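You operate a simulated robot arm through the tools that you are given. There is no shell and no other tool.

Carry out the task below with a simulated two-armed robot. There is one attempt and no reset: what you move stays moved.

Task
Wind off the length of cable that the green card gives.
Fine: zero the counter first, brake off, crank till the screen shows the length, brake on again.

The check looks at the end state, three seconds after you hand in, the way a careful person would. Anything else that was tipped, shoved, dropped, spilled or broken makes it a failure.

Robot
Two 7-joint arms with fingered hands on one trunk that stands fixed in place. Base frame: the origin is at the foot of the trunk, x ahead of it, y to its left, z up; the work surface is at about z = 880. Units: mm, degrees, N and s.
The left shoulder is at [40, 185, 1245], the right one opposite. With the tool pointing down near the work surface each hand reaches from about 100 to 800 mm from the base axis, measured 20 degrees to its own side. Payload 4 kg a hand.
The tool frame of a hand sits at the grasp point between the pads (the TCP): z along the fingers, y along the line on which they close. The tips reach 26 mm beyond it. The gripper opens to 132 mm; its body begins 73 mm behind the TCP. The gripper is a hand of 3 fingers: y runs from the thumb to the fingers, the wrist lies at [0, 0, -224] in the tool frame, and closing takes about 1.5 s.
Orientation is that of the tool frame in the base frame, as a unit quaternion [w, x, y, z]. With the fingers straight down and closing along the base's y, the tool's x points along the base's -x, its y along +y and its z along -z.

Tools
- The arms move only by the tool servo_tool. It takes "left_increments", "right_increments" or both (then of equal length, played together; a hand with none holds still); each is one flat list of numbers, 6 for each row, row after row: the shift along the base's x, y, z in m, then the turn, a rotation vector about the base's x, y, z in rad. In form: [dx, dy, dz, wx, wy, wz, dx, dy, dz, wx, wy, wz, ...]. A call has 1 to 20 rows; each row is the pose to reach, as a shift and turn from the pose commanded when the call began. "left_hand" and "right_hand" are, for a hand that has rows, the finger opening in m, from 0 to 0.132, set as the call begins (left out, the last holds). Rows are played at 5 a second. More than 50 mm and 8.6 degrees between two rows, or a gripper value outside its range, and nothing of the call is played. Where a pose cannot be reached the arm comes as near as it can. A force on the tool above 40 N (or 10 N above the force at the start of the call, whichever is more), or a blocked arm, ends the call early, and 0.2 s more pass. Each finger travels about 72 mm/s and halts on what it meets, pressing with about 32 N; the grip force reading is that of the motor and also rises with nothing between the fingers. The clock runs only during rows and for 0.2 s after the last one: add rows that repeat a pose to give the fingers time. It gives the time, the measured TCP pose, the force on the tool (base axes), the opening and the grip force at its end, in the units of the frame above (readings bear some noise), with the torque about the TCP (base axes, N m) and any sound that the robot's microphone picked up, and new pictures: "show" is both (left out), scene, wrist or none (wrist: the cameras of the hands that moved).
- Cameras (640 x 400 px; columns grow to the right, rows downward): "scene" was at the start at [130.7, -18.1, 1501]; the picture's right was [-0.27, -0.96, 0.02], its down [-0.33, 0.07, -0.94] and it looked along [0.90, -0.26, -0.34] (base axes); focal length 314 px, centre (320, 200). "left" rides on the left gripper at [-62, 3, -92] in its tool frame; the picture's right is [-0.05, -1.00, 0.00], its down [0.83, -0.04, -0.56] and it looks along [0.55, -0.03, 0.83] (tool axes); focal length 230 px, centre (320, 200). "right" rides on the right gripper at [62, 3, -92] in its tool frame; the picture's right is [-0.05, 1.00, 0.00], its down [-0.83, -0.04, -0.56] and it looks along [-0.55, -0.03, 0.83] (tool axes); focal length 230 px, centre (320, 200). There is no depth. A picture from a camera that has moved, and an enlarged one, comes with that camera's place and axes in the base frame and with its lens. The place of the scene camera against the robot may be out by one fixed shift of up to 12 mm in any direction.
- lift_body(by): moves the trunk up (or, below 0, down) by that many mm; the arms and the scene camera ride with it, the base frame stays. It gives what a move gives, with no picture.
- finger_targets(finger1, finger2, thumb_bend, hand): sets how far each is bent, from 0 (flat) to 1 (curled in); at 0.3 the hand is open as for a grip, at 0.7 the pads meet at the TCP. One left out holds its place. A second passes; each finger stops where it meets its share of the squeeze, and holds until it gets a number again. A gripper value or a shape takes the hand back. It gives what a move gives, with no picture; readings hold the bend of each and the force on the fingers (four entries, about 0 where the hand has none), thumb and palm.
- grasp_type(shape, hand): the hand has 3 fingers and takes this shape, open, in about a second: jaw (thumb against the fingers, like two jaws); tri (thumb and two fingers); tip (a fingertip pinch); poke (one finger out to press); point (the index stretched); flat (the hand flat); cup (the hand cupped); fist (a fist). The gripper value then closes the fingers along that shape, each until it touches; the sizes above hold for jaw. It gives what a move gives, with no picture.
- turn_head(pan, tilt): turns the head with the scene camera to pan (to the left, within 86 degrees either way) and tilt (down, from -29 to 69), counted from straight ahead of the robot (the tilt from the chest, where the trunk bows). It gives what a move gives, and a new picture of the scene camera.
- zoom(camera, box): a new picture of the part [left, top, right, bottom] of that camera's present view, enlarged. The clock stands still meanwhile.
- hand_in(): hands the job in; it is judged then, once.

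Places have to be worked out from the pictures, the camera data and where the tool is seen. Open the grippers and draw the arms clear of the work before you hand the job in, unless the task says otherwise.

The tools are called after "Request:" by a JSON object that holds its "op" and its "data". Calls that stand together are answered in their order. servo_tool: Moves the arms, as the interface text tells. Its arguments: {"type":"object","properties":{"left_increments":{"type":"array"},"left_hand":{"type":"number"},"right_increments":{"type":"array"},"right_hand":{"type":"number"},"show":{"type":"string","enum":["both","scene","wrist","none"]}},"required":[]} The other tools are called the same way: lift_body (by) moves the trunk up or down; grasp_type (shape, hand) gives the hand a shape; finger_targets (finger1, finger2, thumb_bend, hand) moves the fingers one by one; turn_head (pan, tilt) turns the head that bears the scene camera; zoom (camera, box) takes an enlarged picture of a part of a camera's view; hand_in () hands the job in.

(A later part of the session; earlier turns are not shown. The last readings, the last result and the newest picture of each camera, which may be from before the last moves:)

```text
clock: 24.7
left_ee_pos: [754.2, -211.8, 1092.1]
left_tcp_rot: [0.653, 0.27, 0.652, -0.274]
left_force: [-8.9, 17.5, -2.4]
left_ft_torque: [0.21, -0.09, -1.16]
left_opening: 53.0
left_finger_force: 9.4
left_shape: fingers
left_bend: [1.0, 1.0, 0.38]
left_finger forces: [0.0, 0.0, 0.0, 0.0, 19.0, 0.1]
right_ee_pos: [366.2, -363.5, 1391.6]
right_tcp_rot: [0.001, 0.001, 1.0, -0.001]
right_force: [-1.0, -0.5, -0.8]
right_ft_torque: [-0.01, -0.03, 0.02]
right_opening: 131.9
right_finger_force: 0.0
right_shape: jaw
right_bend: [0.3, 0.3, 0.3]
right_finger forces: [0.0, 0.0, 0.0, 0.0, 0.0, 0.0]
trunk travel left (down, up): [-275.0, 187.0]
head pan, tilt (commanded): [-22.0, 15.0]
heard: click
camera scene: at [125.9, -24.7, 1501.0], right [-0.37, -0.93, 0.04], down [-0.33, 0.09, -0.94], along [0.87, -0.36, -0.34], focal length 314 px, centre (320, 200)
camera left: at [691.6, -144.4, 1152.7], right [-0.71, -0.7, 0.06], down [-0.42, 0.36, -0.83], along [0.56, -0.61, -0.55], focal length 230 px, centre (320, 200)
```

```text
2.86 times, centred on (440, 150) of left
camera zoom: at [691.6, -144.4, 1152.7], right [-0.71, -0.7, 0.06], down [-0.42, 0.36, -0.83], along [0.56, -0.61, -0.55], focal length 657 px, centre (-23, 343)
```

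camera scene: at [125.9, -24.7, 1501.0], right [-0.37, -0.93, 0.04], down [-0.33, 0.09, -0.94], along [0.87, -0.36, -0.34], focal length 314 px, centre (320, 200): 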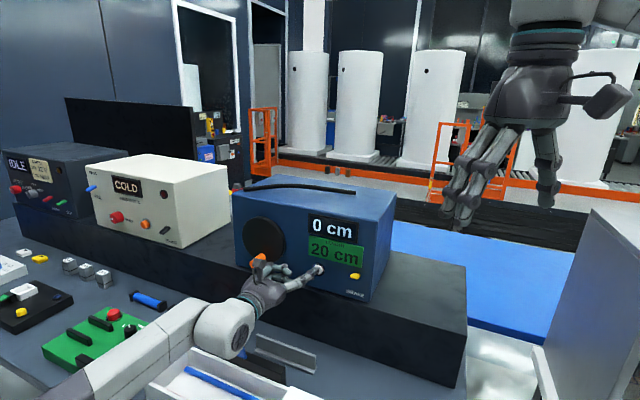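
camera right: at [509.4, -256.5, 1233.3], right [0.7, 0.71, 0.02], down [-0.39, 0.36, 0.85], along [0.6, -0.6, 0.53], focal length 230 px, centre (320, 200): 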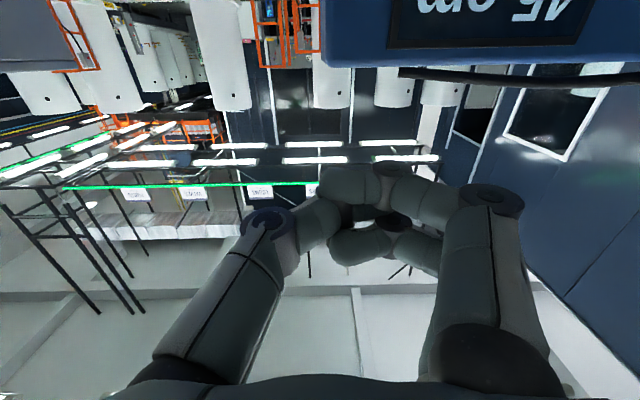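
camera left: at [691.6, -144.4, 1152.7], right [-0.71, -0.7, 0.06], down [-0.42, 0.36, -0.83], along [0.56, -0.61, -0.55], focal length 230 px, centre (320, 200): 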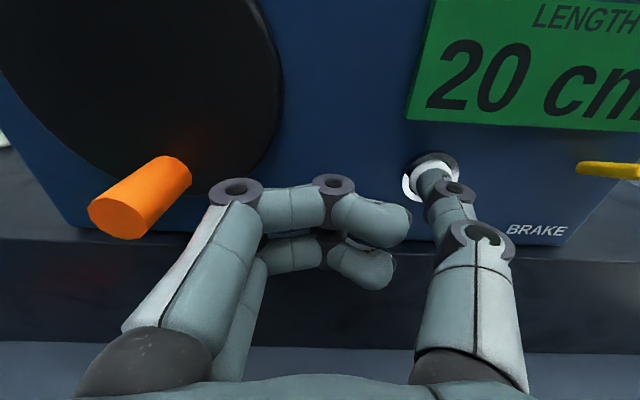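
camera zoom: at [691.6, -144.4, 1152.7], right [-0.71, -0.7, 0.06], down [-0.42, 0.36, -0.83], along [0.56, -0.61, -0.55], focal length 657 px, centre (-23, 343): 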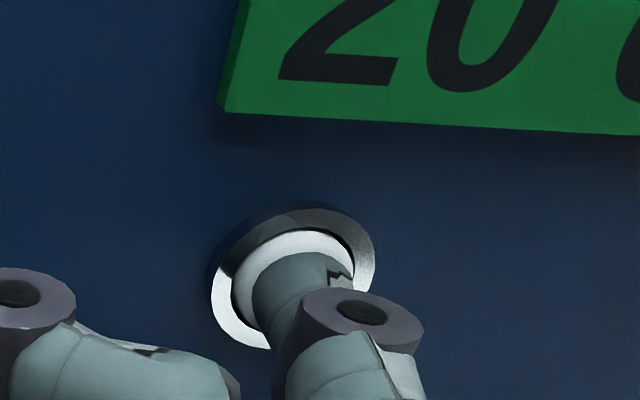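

The screen now shows 0 cm and a click was heard, so the counter is zeroed. Next I back the thumb off, raise it above the brake tab's height, and slide right toward the tab.

Request:
{"op": "servo_tool", "data": {"left_increments": [-0.0071, 0.0071, 0, 0, 0, 0, -0.0141, 0.0141, 0, 0, 0, 0, -0.0212, 0.0212, 0, 0, 0, 0, -0.0212, 0.0212, 0.0215, 0, 0, 0, -0.0212, 0.0212, 0.043, 0, 0, 0, -0.0346, 0.0078, 0.043, 0, 0, 0, -0.0481, -0.0057, 0.043, 0, 0, 0, -0.0615, -0.0191, 0.043, 0, 0, 0, -0.0757, -0.0332, 0.043, 0, 0, 0, -0.0757, -0.0332, 0.043, 0, 0, 0], "show": "both"}}

Request:
{"op": "finger_targets", "data": {"hand": "left", "thumb_bend": 0.3}}

Request:
{"op": "zoom", "data": {"camera": "left", "box": [340, 80, 560, 220]}}

Request:
{"op": "zoom", "data": {"camera": "scene", "box": [220, 180, 400, 310]}}

```text
clock: 26.9
left_ee_pos: [678.1, -248.0, 1135.1]
left_tcp_rot: [0.653, 0.27, 0.653, -0.274]
left_force: [0.1, -0.4, 0.2]
left_ft_torque: [0.0, 0.0, -0.03]
left_opening: 52.1
left_finger_force: 0.0
left_shape: fingers
left_bend: [1.0, 1.0, 0.38]
left_finger forces: [0.1, 0.0, 0.1, 0.0, 0.1, 0.0]
right_ee_pos: [367.6, -365.5, 1390.5]
right_tcp_rot: [0.0, 0.001, 1.0, 0.0]
right_force: [-0.5, -0.2, -0.8]
right_ft_torque: [-0.02, 0.01, -0.02]
right_opening: 131.9
right_finger_force: 0.1
right_shape: jaw
right_bend: [0.3, 0.3, 0.3]
right_finger forces: [0.0, 0.0, 0.0, 0.0, 0.0, 0.0]
trunk travel left (down, up): [-275.0, 187.0]
head pan, tilt (commanded): [-22.0, 15.0]
camera scene: at [127.7, -27.6, 1500.8], right [-0.37, -0.93, 0.03], down [-0.33, 0.1, -0.94], along [0.87, -0.36, -0.34], focal length 314 px, centre (320, 200)
camera left: at [616.0, -179.8, 1195.6], right [-0.71, -0.7, 0.06], down [-0.42, 0.36, -0.83], along [0.56, -0.61, -0.55], focal length 230 px, centre (320, 200)
```

scene: 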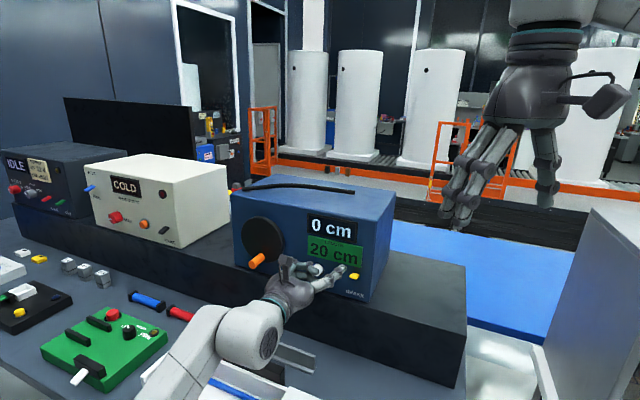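
left: 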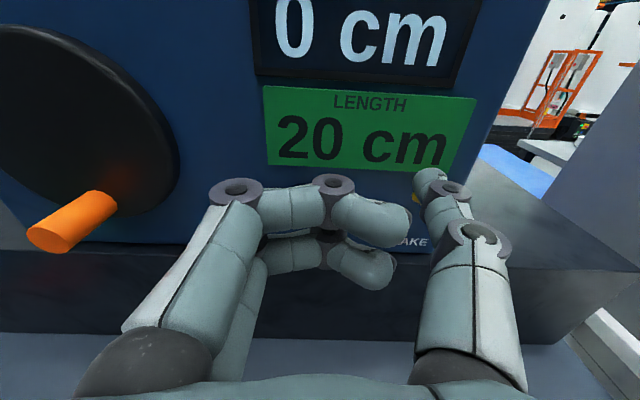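

```text
clock: 27.9
left_ee_pos: [678.4, -249.0, 1135.3]
left_tcp_rot: [0.653, 0.27, 0.652, -0.274]
left_force: [-0.2, -0.4, -0.1]
left_ft_torque: [0.0, 0.01, -0.02]
left_opening: 57.8
left_finger_force: 0.0
left_shape: fingers
left_bend: [1.0, 1.0, 0.3]
left_finger forces: [0.0, 0.0, 0.0, 0.0, 0.0, 0.0]
right_ee_pos: [367.8, -366.5, 1390.5]
right_tcp_rot: [0.0, 0.001, 1.0, 0.0]
right_force: [0.1, -1.0, -0.5]
right_ft_torque: [-0.04, 0.03, 0.0]
right_opening: 132.2
right_finger_force: 0.0
right_shape: jaw
right_bend: [0.3, 0.3, 0.3]
right_finger forces: [0.1, 0.1, 0.1, 0.1, 0.0, 0.0]
trunk travel left (down, up): [-275.0, 187.0]
head pan, tilt (commanded): [-22.0, 15.0]
```

```text
2.86 times, centred on (450, 150) of left
camera zoom: at [615.8, -180.2, 1195.6], right [-0.71, -0.7, 0.06], down [-0.42, 0.36, -0.83], along [0.56, -0.61, -0.55], focal length 657 px, centre (-51, 343)
```

zoom: 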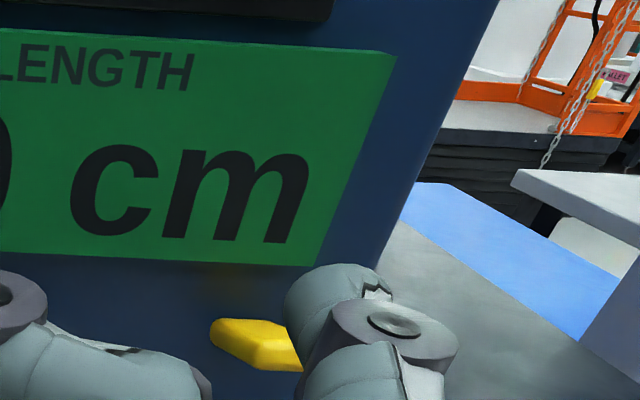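

```text
3.08 times, centred on (310, 245) of scene
camera zoom: at [127.4, -28.0, 1500.8], right [-0.37, -0.93, 0.03], down [-0.33, 0.1, -0.94], along [0.87, -0.36, -0.34], focal length 966 px, centre (351, 62)
```

zoom: 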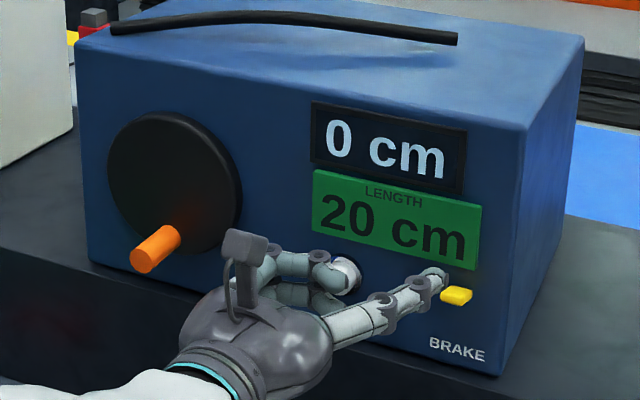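

The arm reached this pose cleanly, with the thumb tip lined up over the brake tab, about 15 mm short of overlapping it. I advance 21 mm so the thumb is above the tab, then press it down gradually by 22 mm.

Request:
{"op": "servo_tool", "data": {"left_increments": [0.0071, -0.0071, 0, 0, 0, 0, 0.0148, -0.0148, 0, 0, 0, 0, 0.0148, -0.0148, -0.006, 0, 0, 0, 0.0148, -0.0148, -0.011, 0, 0, 0, 0.0148, -0.0148, -0.014, 0, 0, 0, 0.0148, -0.0148, -0.017, 0, 0, 0, 0.0148, -0.0148, -0.02, 0, 0, 0, 0.0148, -0.0148, -0.022, 0, 0, 0], "show": "wrist"}}

Request:
{"op": "zoom", "data": {"camera": "left", "box": [340, 80, 560, 220]}}

Request:
{"op": "zoom", "data": {"camera": "scene", "box": [280, 200, 400, 310]}}

```text
clock: 29.7
left_ee_pos: [694.1, -262.8, 1112.5]
left_tcp_rot: [0.653, 0.27, 0.653, -0.274]
left_force: [0.6, 0.0, 0.6]
left_ft_torque: [-0.01, 0.01, -0.01]
left_opening: 57.8
left_finger_force: 0.0
left_shape: fingers
left_bend: [1.0, 1.0, 0.3]
left_finger forces: [0.0, 0.0, 0.1, 0.0, 0.1, 0.0]
right_ee_pos: [366.9, -365.8, 1391.6]
right_tcp_rot: [0.0, 0.001, 1.0, 0.0]
right_force: [0.2, 0.5, 0.2]
right_ft_torque: [0.04, -0.03, -0.01]
right_opening: 131.9
right_finger_force: 0.2
right_shape: jaw
right_bend: [0.3, 0.3, 0.3]
right_finger forces: [0.0, 0.0, 0.0, 0.0, 0.0, 0.1]
trunk travel left (down, up): [-275.0, 187.0]
head pan, tilt (commanded): [-22.0, 15.0]
camera left: at [631.3, -194.9, 1173.5], right [-0.71, -0.7, 0.06], down [-0.42, 0.36, -0.83], along [0.56, -0.61, -0.55], focal length 230 px, centre (320, 200)
```

left: 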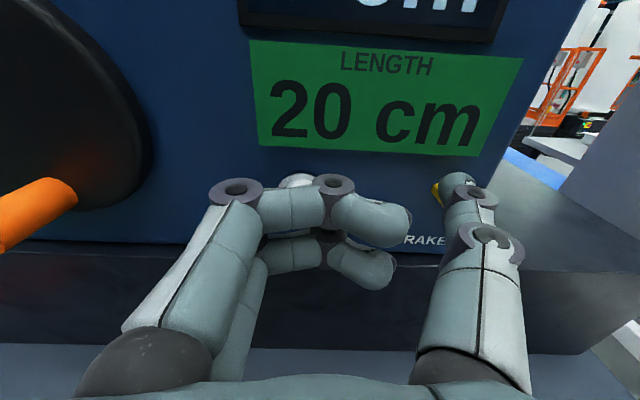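

```text
2.86 times, centred on (450, 150) of left
camera zoom: at [631.3, -194.9, 1173.5], right [-0.71, -0.7, 0.06], down [-0.42, 0.36, -0.83], along [0.56, -0.61, -0.55], focal length 657 px, centre (-51, 343)
```

zoom: 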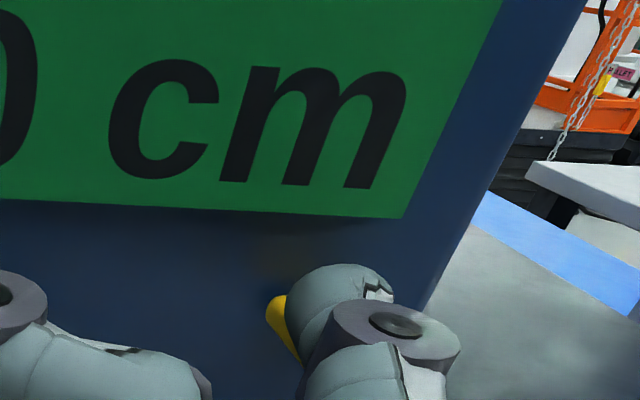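

```text
3.64 times, centred on (340, 255) of scene
camera zoom: at [127.3, -27.9, 1500.8], right [-0.37, -0.93, 0.03], down [-0.33, 0.1, -0.94], along [0.87, -0.36, -0.34], focal length 1141 px, centre (247, 0)
```

zoom: 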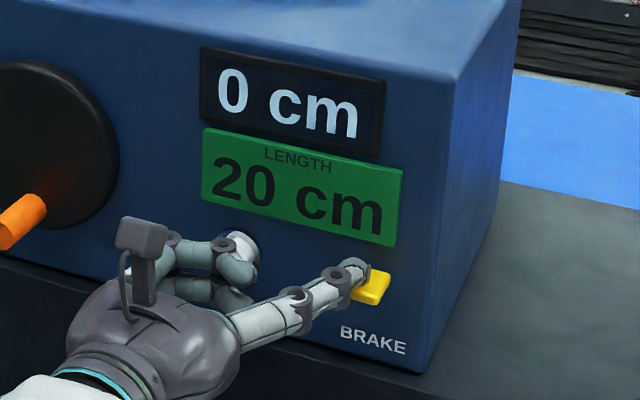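

The tab seems to be tilting down under the thumb with hardly any force and no click yet. I push down another 10 mm in small steps to reach its stop.

Request:
{"op": "servo_tool", "data": {"left_increments": [0, 0, -0.003, 0, 0, 0, 0, 0, -0.006, 0, 0, 0, 0, 0, -0.008, 0, 0, 0, 0, 0, -0.01, 0, 0, 0, 0, 0, -0.01, 0, 0, 0], "show": "wrist"}}

Request:
{"op": "zoom", "data": {"camera": "left", "box": [340, 80, 560, 220]}}

Request:
{"op": "zoom", "data": {"camera": "scene", "box": [280, 200, 400, 310]}}

```text
clock: 30.9
left_ee_pos: [694.1, -262.7, 1101.5]
left_tcp_rot: [0.653, 0.272, 0.652, -0.273]
left_force: [0.1, -0.4, 0.2]
left_ft_torque: [-0.03, 0.0, 0.01]
left_opening: 58.0
left_finger_force: 0.1
left_shape: fingers
left_bend: [1.0, 1.0, 0.3]
left_finger forces: [0.0, 0.0, 0.1, 0.1, 0.2, 0.0]
right_ee_pos: [368.1, -366.6, 1391.4]
right_tcp_rot: [0.0, 0.001, 1.0, 0.001]
right_force: [0.7, 0.4, 0.2]
right_ft_torque: [0.0, 0.01, -0.02]
right_opening: 131.9
right_finger_force: 0.0
right_shape: jaw
right_bend: [0.3, 0.3, 0.3]
right_finger forces: [0.0, 0.1, 0.0, 0.1, 0.0, 0.0]
trunk travel left (down, up): [-275.0, 187.0]
head pan, tilt (commanded): [-22.0, 15.0]
camera left: at [631.6, -195.1, 1163.7], right [-0.71, -0.7, 0.06], down [-0.42, 0.36, -0.83], along [0.56, -0.61, -0.55], focal length 230 px, centre (320, 200)
```

left: 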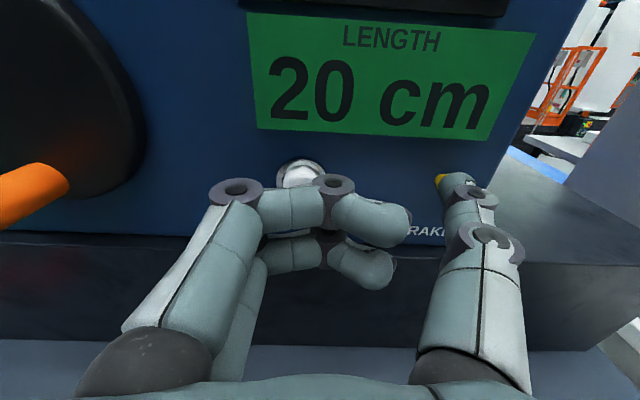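

```text
2.86 times, centred on (450, 150) of left
camera zoom: at [631.6, -195.1, 1163.7], right [-0.71, -0.7, 0.06], down [-0.42, 0.36, -0.83], along [0.56, -0.61, -0.55], focal length 657 px, centre (-51, 343)
```

zoom: 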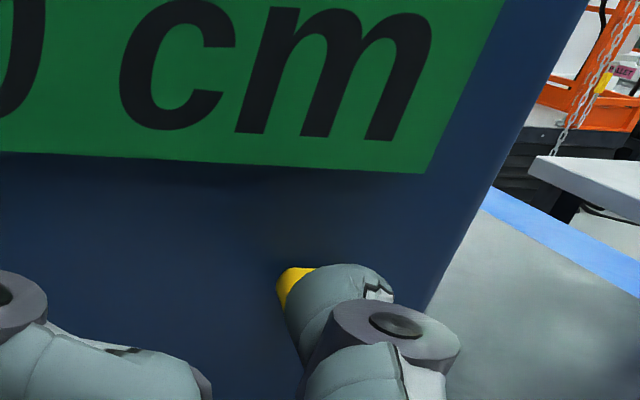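

```text
3.64 times, centred on (340, 255) of scene
camera zoom: at [127.3, -28.0, 1500.8], right [-0.37, -0.93, 0.03], down [-0.33, 0.1, -0.94], along [0.87, -0.36, -0.34], focal length 1141 px, centre (247, 0)
```

zoom: 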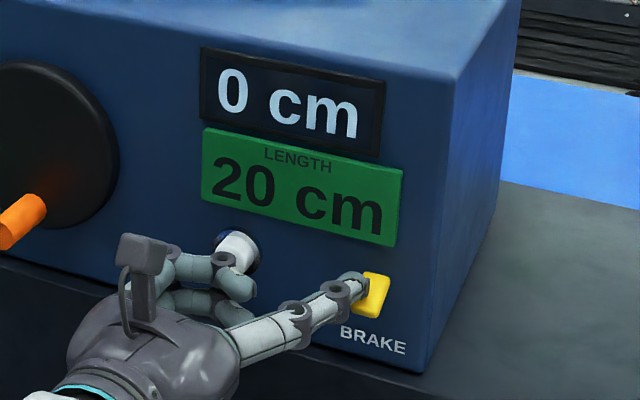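

The tab follows the thumb down with almost no resistance and now hangs lower. I go 8 mm further in small steps, feeling for its stop.

Request:
{"op": "servo_tool", "data": {"left_increments": [0, 0, -0.002, 0, 0, 0, 0, 0, -0.004, 0, 0, 0, 0, 0, -0.006, 0, 0, 0, 0, 0, -0.008, 0, 0, 0, 0, 0, -0.008, 0, 0, 0], "show": "none"}}

Request:
{"op": "zoom", "data": {"camera": "scene", "box": [280, 200, 400, 310]}}

Request:
{"op": "zoom", "data": {"camera": "left", "box": [400, 120, 540, 220]}}

```text
clock: 32.1
left_ee_pos: [691.5, -262.2, 1099.9]
left_tcp_rot: [0.654, 0.27, 0.651, -0.275]
left_force: [0.5, -0.2, 16.5]
left_ft_torque: [-1.15, 0.63, 0.04]
left_opening: 57.4
left_finger_force: 7.6
left_shape: fingers
left_bend: [1.0, 1.0, 0.3]
left_finger forces: [0.1, 0.1, 0.1, 0.1, 14.6, 0.0]
right_ee_pos: [365.3, -365.4, 1391.2]
right_tcp_rot: [0.001, 0.0, 1.0, 0.0]
right_force: [0.3, -0.5, 0.1]
right_ft_torque: [-0.01, -0.01, 0.0]
right_opening: 131.8
right_finger_force: 0.0
right_shape: jaw
right_bend: [0.3, 0.3, 0.3]
right_finger forces: [0.1, 0.0, 0.0, 0.1, 0.0, 0.0]
trunk travel left (down, up): [-275.0, 187.0]
head pan, tilt (commanded): [-22.0, 15.0]
```

```text
3.64 times, centred on (340, 255) of scene
camera zoom: at [125.3, -27.0, 1501.2], right [-0.37, -0.93, 0.03], down [-0.33, 0.1, -0.94], along [0.87, -0.36, -0.34], focal length 1141 px, centre (247, 0)
```

zoom: 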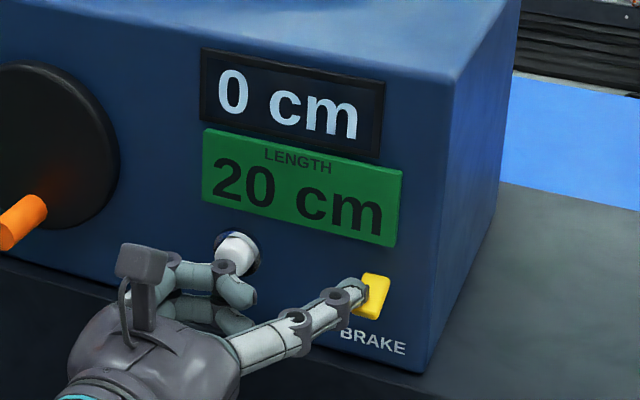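

```text
4.00 times, centred on (470, 170) of left
camera zoom: at [629.4, -194.1, 1159.6], right [-0.71, -0.7, 0.06], down [-0.42, 0.36, -0.84], along [0.57, -0.62, -0.55], focal length 920 px, centre (-280, 320)
```

zoom: 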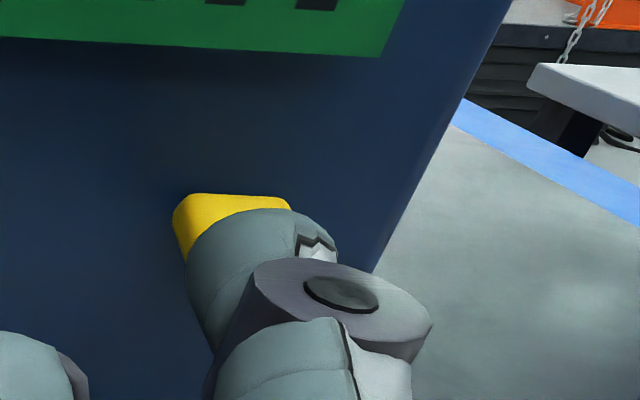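

Force rose to 16 N, so the tab is on its lower stop. I lift off slightly, draw back from the face, and check where the tab stays.

Request:
{"op": "servo_tool", "data": {"left_increments": [0, 0, 0.008, 0, 0, 0, 0, 0, 0.012, 0, 0, 0, -0.0106, 0.0106, 0.014, 0, 0, 0, -0.0212, 0.0212, 0.014, 0, 0, 0, -0.0106, 0.0318, 0.014, 0, 0, 0, 0.0035, 0.046, 0.014, 0, 0, 0, 0.0177, 0.0601, 0.014, 0, 0, 0], "show": "both"}}

Request:
{"op": "zoom", "data": {"camera": "left", "box": [380, 100, 600, 220]}}

Request:
{"op": "zoom", "data": {"camera": "scene", "box": [280, 200, 400, 310]}}

```text
clock: 33.7
left_ee_pos: [710.4, -201.7, 1109.7]
left_tcp_rot: [0.653, 0.27, 0.653, -0.273]
left_force: [0.1, -0.9, -0.4]
left_ft_torque: [0.0, 0.0, 0.02]
left_opening: 57.8
left_finger_force: 0.0
left_shape: fingers
left_bend: [1.0, 1.0, 0.3]
left_finger forces: [0.1, 0.0, 0.1, 0.0, 0.1, 0.0]
right_ee_pos: [367.7, -366.0, 1390.9]
right_tcp_rot: [0.0, 0.001, 1.0, 0.001]
right_force: [0.0, 0.0, -1.1]
right_ft_torque: [-0.05, -0.01, -0.01]
right_opening: 131.9
right_finger_force: 0.0
right_shape: jaw
right_bend: [0.3, 0.3, 0.3]
right_finger forces: [0.0, 0.0, 0.1, 0.1, 0.0, 0.1]
trunk travel left (down, up): [-275.0, 187.0]
head pan, tilt (commanded): [-22.0, 15.0]
camera scene: at [127.7, -27.5, 1500.8], right [-0.37, -0.93, 0.03], down [-0.33, 0.1, -0.94], along [0.87, -0.36, -0.34], focal length 314 px, centre (320, 200)
camera left: at [649.0, -134.5, 1169.6], right [-0.71, -0.7, 0.06], down [-0.42, 0.36, -0.83], along [0.56, -0.61, -0.55], focal length 230 px, centre (320, 200)
```

scene: 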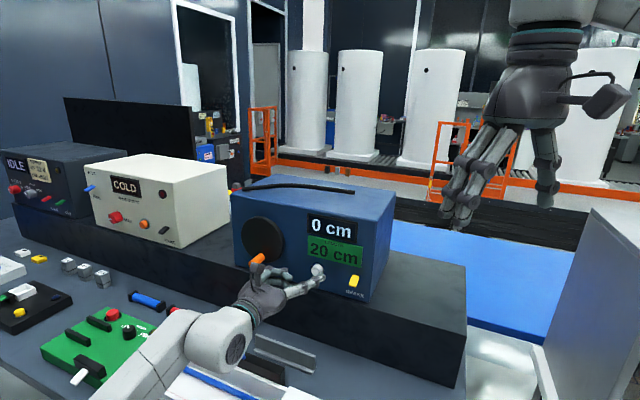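
left: 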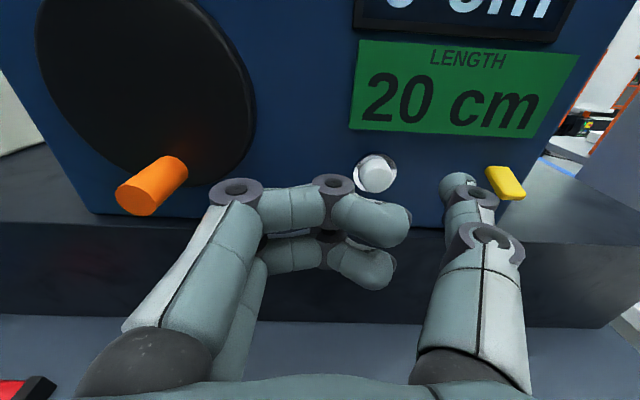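

```text
2.91 times, centred on (490, 160) of left
camera zoom: at [649.0, -134.5, 1169.6], right [-0.71, -0.7, 0.06], down [-0.42, 0.36, -0.83], along [0.56, -0.61, -0.55], focal length 669 px, centre (-174, 316)
```

zoom: 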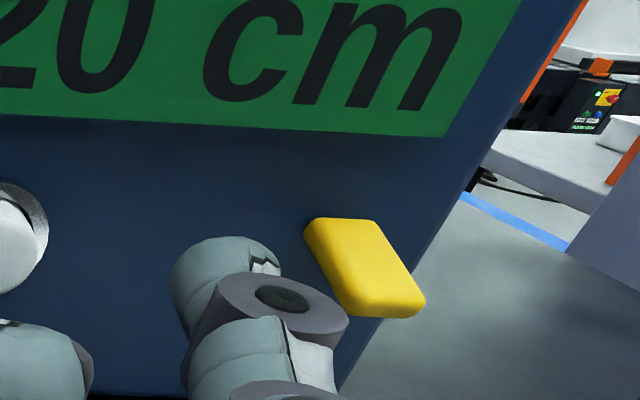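

```text
3.64 times, centred on (340, 255) of scene
camera zoom: at [127.7, -27.5, 1500.8], right [-0.37, -0.93, 0.03], down [-0.33, 0.1, -0.94], along [0.87, -0.36, -0.34], focal length 1141 px, centre (247, 0)
```

zoom: 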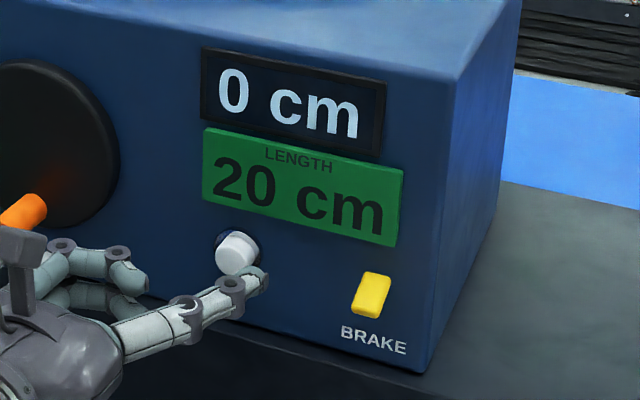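

The tab has stayed tilted down, mirrored from its starting position, so the brake should be off. Now I back the left hand away and line it up in front of the orange crank knob (axis at about s=464 mm along the face, z≈1095).

Request:
{"op": "servo_tool", "data": {"left_increments": [0.0046, 0.02, -0.0024, 0, 0, 0, 0.0093, 0.0399, -0.0049, 0, 0, 0, 0.0139, 0.0599, -0.0073, 0, 0, 0, 0.0185, 0.0798, -0.0098, 0, 0, 0, 0.0232, 0.0998, -0.0122, 0, 0, 0, 0.0278, 0.1197, -0.0147, 0, 0, 0, 0.0278, 0.1197, -0.0147, 0, 0, 0], "show": "none"}}

Request:
{"op": "grasp_type", "data": {"hand": "left", "shape": "jaw"}}

Request:
{"op": "zoom", "data": {"camera": "left", "box": [0, 0, 640, 400]}}

Request:
{"op": "zoom", "data": {"camera": "left", "box": [220, 80, 420, 220]}}

Request:
{"op": "zoom", "data": {"camera": "scene", "box": [200, 170, 400, 310]}}

```text
clock: 35.3
left_ee_pos: [738.6, -84.0, 1093.0]
left_tcp_rot: [0.652, 0.271, 0.652, -0.276]
left_force: [0.6, 1.4, 0.0]
left_ft_torque: [0.02, 0.03, -0.01]
left_opening: 57.9
left_finger_force: 0.1
left_shape: fingers
left_bend: [1.0, 1.0, 0.3]
left_finger forces: [0.0, 0.0, 0.1, 0.0, 0.0, 0.0]
right_ee_pos: [368.1, -366.7, 1391.5]
right_tcp_rot: [0.0, 0.0, 1.0, 0.0]
right_force: [-0.4, 0.1, 1.2]
right_ft_torque: [0.01, 0.0, 0.01]
right_opening: 131.8
right_finger_force: 0.2
right_shape: jaw
right_bend: [0.3, 0.3, 0.3]
right_finger forces: [0.0, 0.0, 0.0, 0.0, 0.1, 0.0]
trunk travel left (down, up): [-275.0, 187.0]
head pan, tilt (commanded): [-22.0, 15.0]
```

```text
clock: 36.2
left_ee_pos: [739.6, -83.9, 1093.3]
left_tcp_rot: [0.653, 0.271, 0.653, -0.274]
left_force: [0.1, -0.3, -0.3]
left_ft_torque: [0.02, 0.02, -0.01]
left_opening: 131.7
left_finger_force: 0.0
left_shape: jaw
left_bend: [0.3, 0.3, 0.3]
left_finger forces: [0.0, 0.0, 0.0, 0.0, 0.1, 0.0]
right_ee_pos: [369.5, -366.4, 1389.9]
right_tcp_rot: [-0.001, 0.001, 1.0, 0.0]
right_force: [-0.1, 0.0, -0.5]
right_ft_torque: [0.01, 0.02, -0.07]
right_opening: 131.9
right_finger_force: 0.0
right_shape: jaw
right_bend: [0.3, 0.3, 0.3]
right_finger forces: [0.0, 0.0, 0.0, 0.1, 0.0, 0.0]
trunk travel left (down, up): [-275.0, 187.0]
head pan, tilt (commanded): [-22.0, 15.0]
```

```text
1.00 times, centred on (320, 200) of left (not enlarged: the box is as wide or as high as the picture)
camera zoom: at [677.1, -15.2, 1154.6], right [-0.71, -0.7, 0.06], down [-0.42, 0.36, -0.83], along [0.56, -0.61, -0.55], focal length 230 px, centre (320, 200)
```

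zoom: 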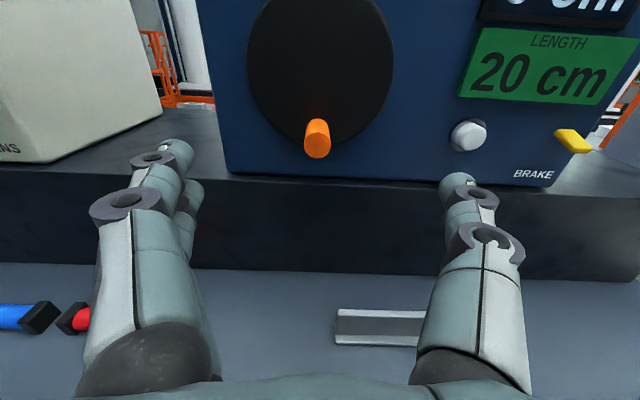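

```text
2.86 times, centred on (320, 150) of left
camera zoom: at [677.1, -15.2, 1154.6], right [-0.71, -0.7, 0.06], down [-0.42, 0.36, -0.83], along [0.56, -0.61, -0.55], focal length 657 px, centre (320, 343)
```

zoom: 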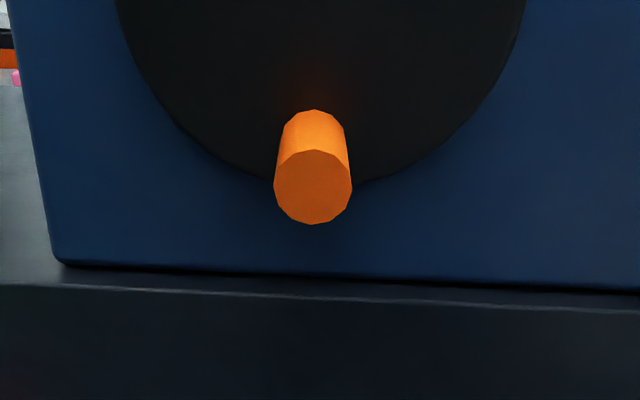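

```text
2.86 times, centred on (300, 240) of scene
camera zoom: at [127.4, -27.8, 1500.8], right [-0.37, -0.93, 0.03], down [-0.33, 0.1, -0.94], along [0.87, -0.36, -0.34], focal length 897 px, centre (377, 86)
```

zoom: 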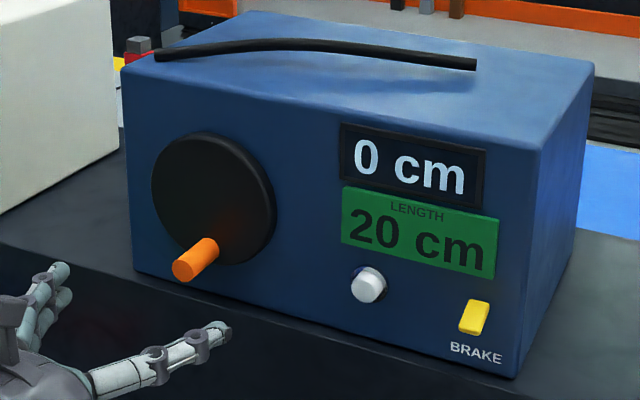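

The knob is almost straight ahead of the hand (about 1.5 mm to the left), its end about 79 mm beyond the TCP. I advance 88 mm with the hand open around it.

Request:
{"op": "servo_tool", "data": {"left_increments": [0.0106, -0.0102, 0, 0, 0, 0, 0.0211, -0.0204, 0, 0, 0, 0, 0.0317, -0.0306, 0, 0, 0, 0, 0.0422, -0.0408, 0, 0, 0, 0, 0.0528, -0.051, 0, 0, 0, 0, 0.0633, -0.0612, 0, 0, 0, 0, 0.0633, -0.0612, 0, 0, 0, 0], "show": "wrist"}}

Request:
{"op": "zoom", "data": {"camera": "scene", "box": [200, 170, 400, 310]}}

```text
clock: 37.8
left_ee_pos: [803.5, -145.4, 1094.3]
left_tcp_rot: [0.653, 0.27, 0.653, -0.273]
left_force: [-0.9, 1.1, 0.2]
left_ft_torque: [0.01, 0.02, -0.02]
left_opening: 131.9
left_finger_force: 0.0
left_shape: jaw
left_bend: [0.3, 0.3, 0.3]
left_finger forces: [0.0, 0.0, 0.0, 0.1, 0.0, 0.0]
right_ee_pos: [368.1, -365.2, 1391.8]
right_tcp_rot: [0.0, 0.001, 1.0, 0.0]
right_force: [0.7, 0.0, 0.5]
right_ft_torque: [0.01, 0.01, -0.01]
right_opening: 132.1
right_finger_force: 0.1
right_shape: jaw
right_bend: [0.3, 0.3, 0.3]
right_finger forces: [0.0, 0.0, 0.0, 0.1, 0.1, 0.0]
trunk travel left (down, up): [-275.0, 187.0]
head pan, tilt (commanded): [-22.0, 15.0]
camera left: at [740.3, -75.9, 1155.3], right [-0.71, -0.7, 0.06], down [-0.42, 0.36, -0.83], along [0.56, -0.61, -0.55], focal length 230 px, centre (320, 200)
```

left: 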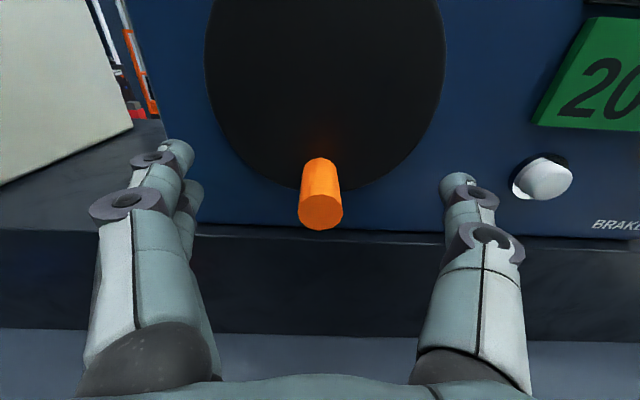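

```text
2.86 times, centred on (300, 240) of scene
camera zoom: at [127.3, -27.5, 1500.8], right [-0.37, -0.93, 0.03], down [-0.33, 0.1, -0.94], along [0.87, -0.36, -0.34], focal length 897 px, centre (377, 86)
```

zoom: 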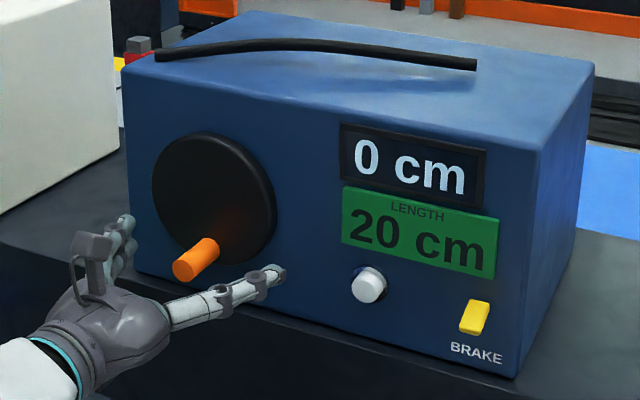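

The knob is centred between the fingers, with its end about 9 mm behind the TCP plane. I close the grip on it, holding the arm still.

Request:
{"op": "servo_tool", "data": {"left_increments": [0, 0, 0, 0, 0, 0, 0, 0, 0, 0, 0, 0, 0, 0, 0, 0, 0, 0, 0, 0, 0, 0, 0, 0, 0, 0, 0, 0, 0, 0, 0, 0, 0, 0, 0, 0, 0, 0, 0, 0, 0, 0, 0, 0, 0, 0, 0, 0], "left_hand": 0.0, "show": "both"}}

Request:
{"op": "zoom", "data": {"camera": "left", "box": [220, 120, 420, 260]}}

```text
clock: 39.6
left_ee_pos: [802.7, -145.6, 1095.4]
left_tcp_rot: [0.653, 0.27, 0.652, -0.274]
left_force: [0.6, -3.7, 2.8]
left_ft_torque: [0.08, -0.02, 0.03]
left_opening: 7.6
left_finger_force: 32.5
left_shape: jaw
left_bend: [0.71, 0.72, 0.7]
left_finger forces: [9.9, 20.0, 0.0, 0.0, 26.7, 0.0]
right_ee_pos: [367.5, -366.3, 1391.3]
right_tcp_rot: [0.0, 0.0, 1.0, -0.001]
right_force: [0.1, -0.1, -0.1]
right_ft_torque: [0.0, -0.02, -0.01]
right_opening: 132.0
right_finger_force: 0.0
right_shape: jaw
right_bend: [0.3, 0.3, 0.3]
right_finger forces: [0.1, 0.0, 0.0, 0.0, 0.0, 0.0]
trunk travel left (down, up): [-275.0, 187.0]
head pan, tilt (commanded): [-22.0, 15.0]
camera scene: at [126.9, -28.7, 1500.9], right [-0.37, -0.93, 0.03], down [-0.33, 0.1, -0.94], along [0.87, -0.36, -0.34], focal length 314 px, centre (320, 200)
camera left: at [739.7, -77.2, 1155.6], right [-0.71, -0.7, 0.06], down [-0.42, 0.36, -0.83], along [0.56, -0.61, -0.55], focal length 230 px, centre (320, 200)
```

scene: 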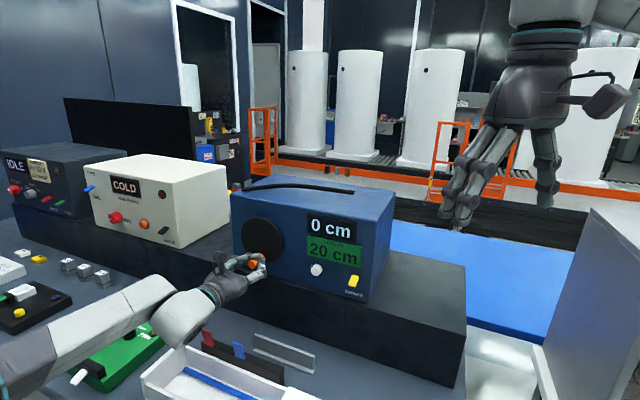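
left: 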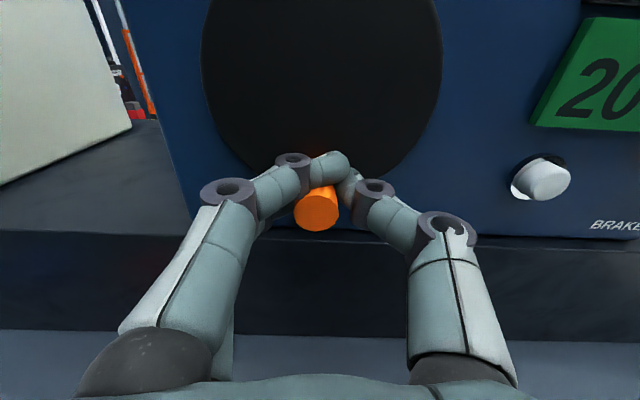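

```text
2.86 times, centred on (320, 190) of left
camera zoom: at [739.7, -77.2, 1155.6], right [-0.71, -0.7, 0.06], down [-0.42, 0.36, -0.83], along [0.56, -0.61, -0.55], focal length 657 px, centre (320, 229)
```

zoom: 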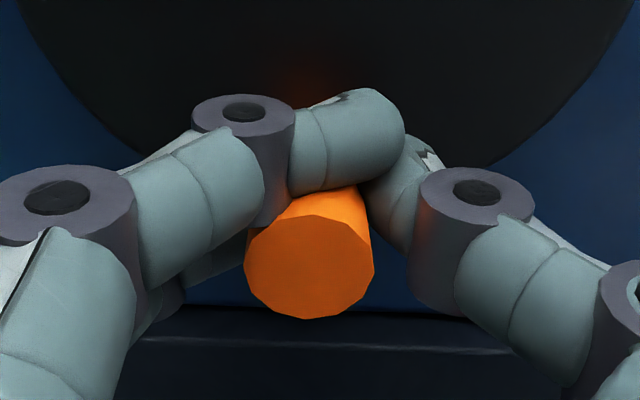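

The fingers wrap the knob, one above and one below with the thumb opposite. I try a 30° arc clockwise (knob moving left and up) and watch the screen and force.

Request:
{"op": "servo_tool", "data": {"left_increments": [0.0037, 0.0037, 0.0003, 0, 0, 0, 0.0074, 0.0074, 0.0011, 0, 0, 0, 0.0109, 0.0109, 0.0025, 0, 0, 0, 0.0144, 0.0144, 0.0043, 0, 0, 0, 0.0177, 0.0177, 0.0067, 0, 0, 0, 0.0177, 0.0177, 0.0067, 0, 0, 0], "show": "both"}}

Request:
{"op": "zoom", "data": {"camera": "scene", "box": [200, 170, 400, 310]}}

```text
clock: 41.0
left_ee_pos: [817.8, -129.4, 1101.0]
left_tcp_rot: [0.653, 0.271, 0.652, -0.274]
left_force: [-5.4, -10.1, 1.2]
left_ft_torque: [0.22, -0.19, -0.09]
left_opening: 7.4
left_finger_force: 31.5
left_shape: jaw
left_bend: [0.71, 0.71, 0.7]
left_finger forces: [10.1, 15.0, 0.0, 0.0, 27.8, 0.0]
right_ee_pos: [365.6, -368.5, 1390.9]
right_tcp_rot: [0.001, 0.001, 1.0, 0.001]
right_force: [-0.4, 0.3, -0.5]
right_ft_torque: [0.01, 0.0, -0.01]
right_opening: 131.9
right_finger_force: 0.0
right_shape: jaw
right_bend: [0.3, 0.3, 0.3]
right_finger forces: [0.1, 0.1, 0.0, 0.0, 0.1, 0.0]
trunk travel left (down, up): [-275.0, 187.0]
head pan, tilt (commanded): [-22.0, 15.0]
camera scene: at [125.9, -29.9, 1500.9], right [-0.37, -0.93, 0.03], down [-0.33, 0.1, -0.94], along [0.87, -0.36, -0.34], focal length 314 px, centre (320, 200)
camera left: at [755.9, -60.8, 1162.6], right [-0.71, -0.7, 0.05], down [-0.42, 0.36, -0.83], along [0.56, -0.61, -0.55], focal length 230 px, centre (320, 200)
```

scene: 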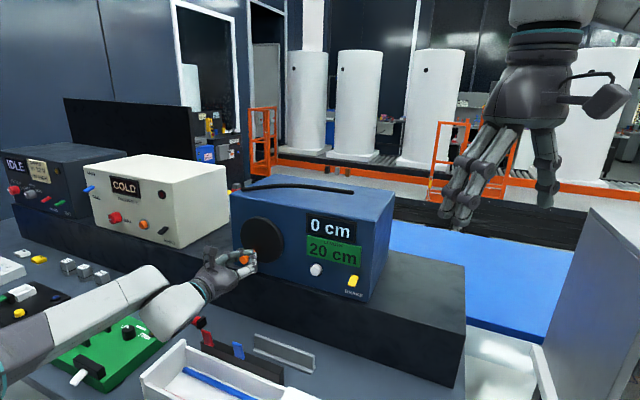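
left: 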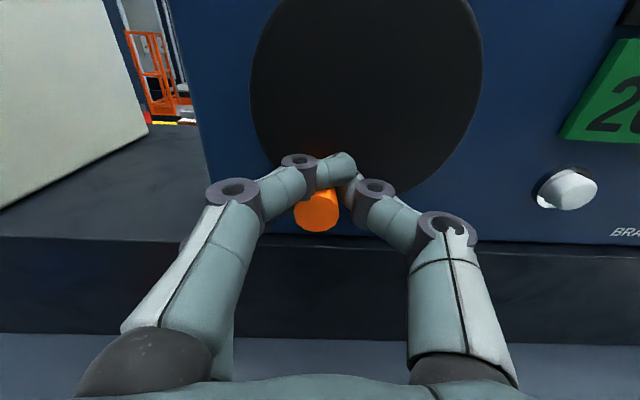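

```text
2.86 times, centred on (300, 240) of scene
camera zoom: at [125.9, -29.9, 1500.9], right [-0.37, -0.93, 0.03], down [-0.33, 0.1, -0.94], along [0.87, -0.36, -0.34], focal length 897 px, centre (377, 86)
```

zoom: 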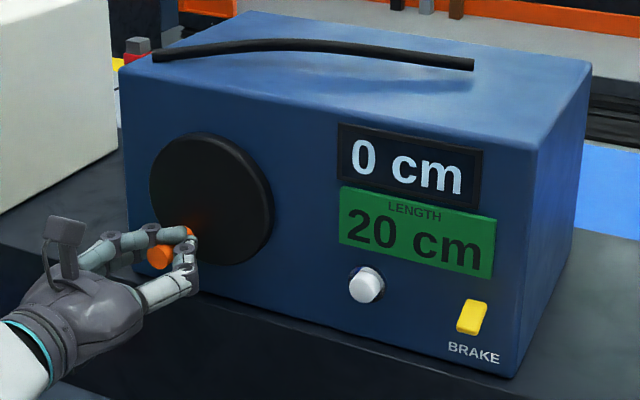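

The crank turned about 26° with roughly 11 N, so the brake is off, but the screen still reads 0 cm. I continue the arc to about 66° to see if it counts in this direction.

Request:
{"op": "servo_tool", "data": {"left_increments": [0.0031, 0.0031, 0.0029, 0, 0, 0, 0.006, 0.006, 0.0061, 0, 0, 0, 0.0086, 0.0086, 0.0098, 0, 0, 0, 0.0109, 0.0109, 0.0139, 0, 0, 0, 0.0129, 0.0129, 0.0183, 0, 0, 0, 0.0146, 0.0146, 0.023, 0, 0, 0, 0.0146, 0.0146, 0.023, 0, 0, 0], "show": "wrist"}}

Request:
{"op": "zoom", "data": {"camera": "scene", "box": [200, 170, 400, 310]}}

```text
clock: 42.6
left_ee_pos: [832.3, -115.5, 1125.5]
left_tcp_rot: [0.653, 0.272, 0.652, -0.274]
left_force: [-12.0, -11.0, -1.4]
left_ft_torque: [0.16, -0.12, -0.27]
left_opening: 7.1
left_finger_force: 32.3
left_shape: jaw
left_bend: [0.71, 0.71, 0.7]
left_finger forces: [0.0, 14.1, 0.1, 0.0, 31.1, 0.0]
right_ee_pos: [366.4, -368.3, 1390.8]
right_tcp_rot: [0.001, 0.001, 1.0, 0.001]
right_force: [-0.1, 0.2, 0.1]
right_ft_torque: [0.01, 0.0, 0.0]
right_opening: 132.0
right_finger_force: 0.0
right_shape: jaw
right_bend: [0.3, 0.3, 0.3]
right_finger forces: [0.0, 0.0, 0.1, 0.0, 0.0, 0.0]
trunk travel left (down, up): [-275.0, 187.0]
head pan, tilt (commanded): [-22.0, 15.0]
camera left: at [770.0, -46.8, 1185.9], right [-0.71, -0.7, 0.05], down [-0.42, 0.36, -0.83], along [0.56, -0.61, -0.55], focal length 230 px, centre (320, 200)
```

left: 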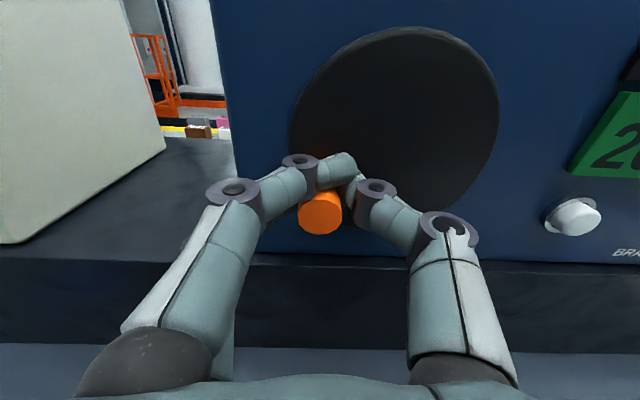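

```text
2.86 times, centred on (300, 240) of scene
camera zoom: at [125.2, -30.4, 1501.0], right [-0.37, -0.93, 0.03], down [-0.33, 0.1, -0.94], along [0.87, -0.36, -0.34], focal length 897 px, centre (377, 86)
```

zoom: 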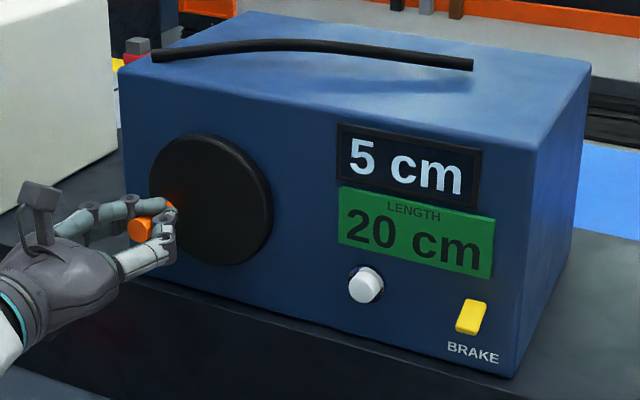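

The screen jumped to 5 cm at about 65° of turn, so clockwise is right and it counts in 5 cm steps. There is an inward pull of about 14 N, so I tighten the arc slightly and go on to about 96°.

Request:
{"op": "servo_tool", "data": {"left_increments": [-0.0018, -0.0018, 0.0038, 0, 0, 0, -0.0009, -0.0009, 0.0087, 0, 0, 0, -0.0004, -0.0004, 0.0137, 0, 0, 0, -0.0001, -0.0001, 0.0188, 0, 0, 0, -0.0004, -0.0004, 0.0239, 0, 0, 0, -0.0004, -0.0004, 0.0239, 0, 0, 0], "show": "none"}}

Request:
{"op": "zoom", "data": {"camera": "scene", "box": [200, 170, 400, 310]}}

```text
clock: 44.0
left_ee_pos: [835.8, -112.1, 1148.2]
left_tcp_rot: [0.653, 0.27, 0.653, -0.273]
left_force: [2.0, -2.2, -0.4]
left_ft_torque: [0.05, 0.01, 0.0]
left_opening: 5.2
left_finger_force: 32.1
left_shape: jaw
left_bend: [0.71, 0.71, 0.71]
left_finger forces: [0.1, 15.0, 0.0, 0.0, 23.2, 0.0]
right_ee_pos: [368.0, -366.0, 1391.1]
right_tcp_rot: [0.0, 0.0, 1.0, -0.001]
right_force: [-0.3, 0.0, -0.4]
right_ft_torque: [0.0, -0.01, 0.0]
right_opening: 131.7
right_finger_force: 0.1
right_shape: jaw
right_bend: [0.3, 0.3, 0.3]
right_finger forces: [0.0, 0.0, 0.0, 0.1, 0.1, 0.0]
trunk travel left (down, up): [-275.0, 187.0]
head pan, tilt (commanded): [-22.0, 15.0]
```

```text
2.86 times, centred on (300, 240) of scene
camera zoom: at [128.0, -28.5, 1500.8], right [-0.37, -0.93, 0.03], down [-0.33, 0.1, -0.94], along [0.87, -0.36, -0.34], focal length 897 px, centre (377, 86)
```

zoom: 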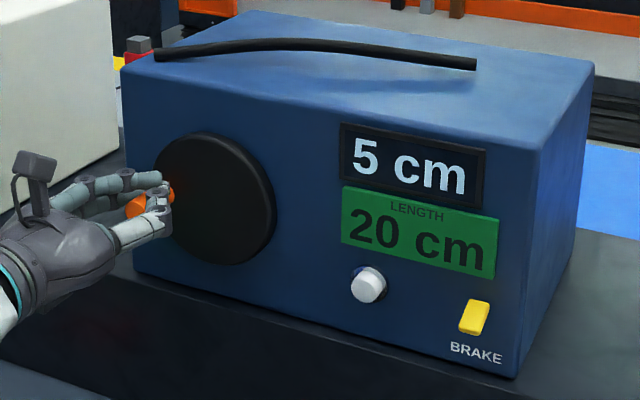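

Still 5 cm at about 95°, with almost no force now. I continue the arc to about 126° and check both views.

Request:
{"op": "servo_tool", "data": {"left_increments": [0.0012, 0.0012, 0.0067, 0, 0, 0, 0.0003, 0.0003, 0.0117, 0, 0, 0, -0.0011, -0.0011, 0.0165, 0, 0, 0, -0.0027, -0.0027, 0.0212, 0, 0, 0, -0.0047, -0.0047, 0.0255, 0, 0, 0, -0.0047, -0.0047, 0.0255, 0, 0, 0], "show": "wrist"}}

Request:
{"op": "zoom", "data": {"camera": "scene", "box": [200, 170, 400, 310]}}

```text
clock: 45.4
left_ee_pos: [829.9, -117.4, 1173.8]
left_tcp_rot: [0.653, 0.27, 0.653, -0.274]
left_force: [0.0, -0.3, -0.5]
left_ft_torque: [0.0, 0.01, 0.01]
left_opening: 1.2
left_finger_force: 31.9
left_shape: jaw
left_bend: [0.72, 0.73, 0.74]
left_finger forces: [0.0, 0.0, 0.1, 0.0, 0.0, 0.0]
right_ee_pos: [367.4, -366.8, 1391.8]
right_tcp_rot: [-0.001, 0.0, 1.0, 0.0]
right_force: [0.1, 0.6, -0.2]
right_ft_torque: [0.01, 0.02, 0.02]
right_opening: 132.0
right_finger_force: 0.0
right_shape: jaw
right_bend: [0.3, 0.3, 0.3]
right_finger forces: [0.1, 0.0, 0.0, 0.0, 0.1, 0.0]
trunk travel left (down, up): [-275.0, 187.0]
head pan, tilt (commanded): [-22.0, 15.0]
camera left: at [767.1, -49.5, 1234.2], right [-0.71, -0.7, 0.06], down [-0.42, 0.36, -0.83], along [0.56, -0.61, -0.55], focal length 230 px, centre (320, 200)
```

left: 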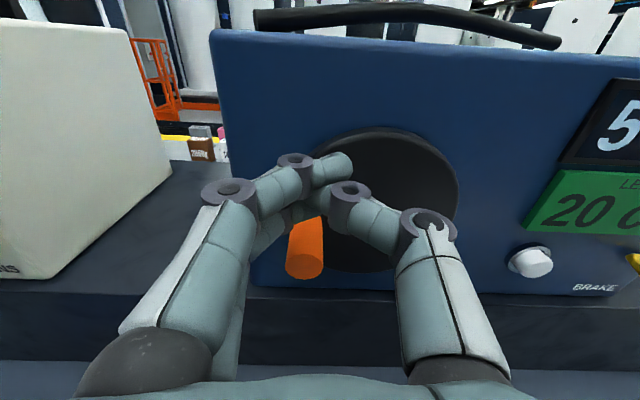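

```text
2.86 times, centred on (300, 240) of scene
camera zoom: at [127.6, -27.9, 1500.8], right [-0.37, -0.93, 0.03], down [-0.33, 0.1, -0.94], along [0.87, -0.36, -0.34], focal length 897 px, centre (377, 86)
```

zoom: 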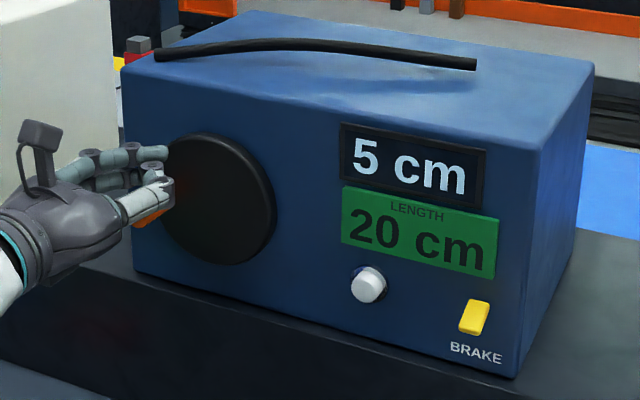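

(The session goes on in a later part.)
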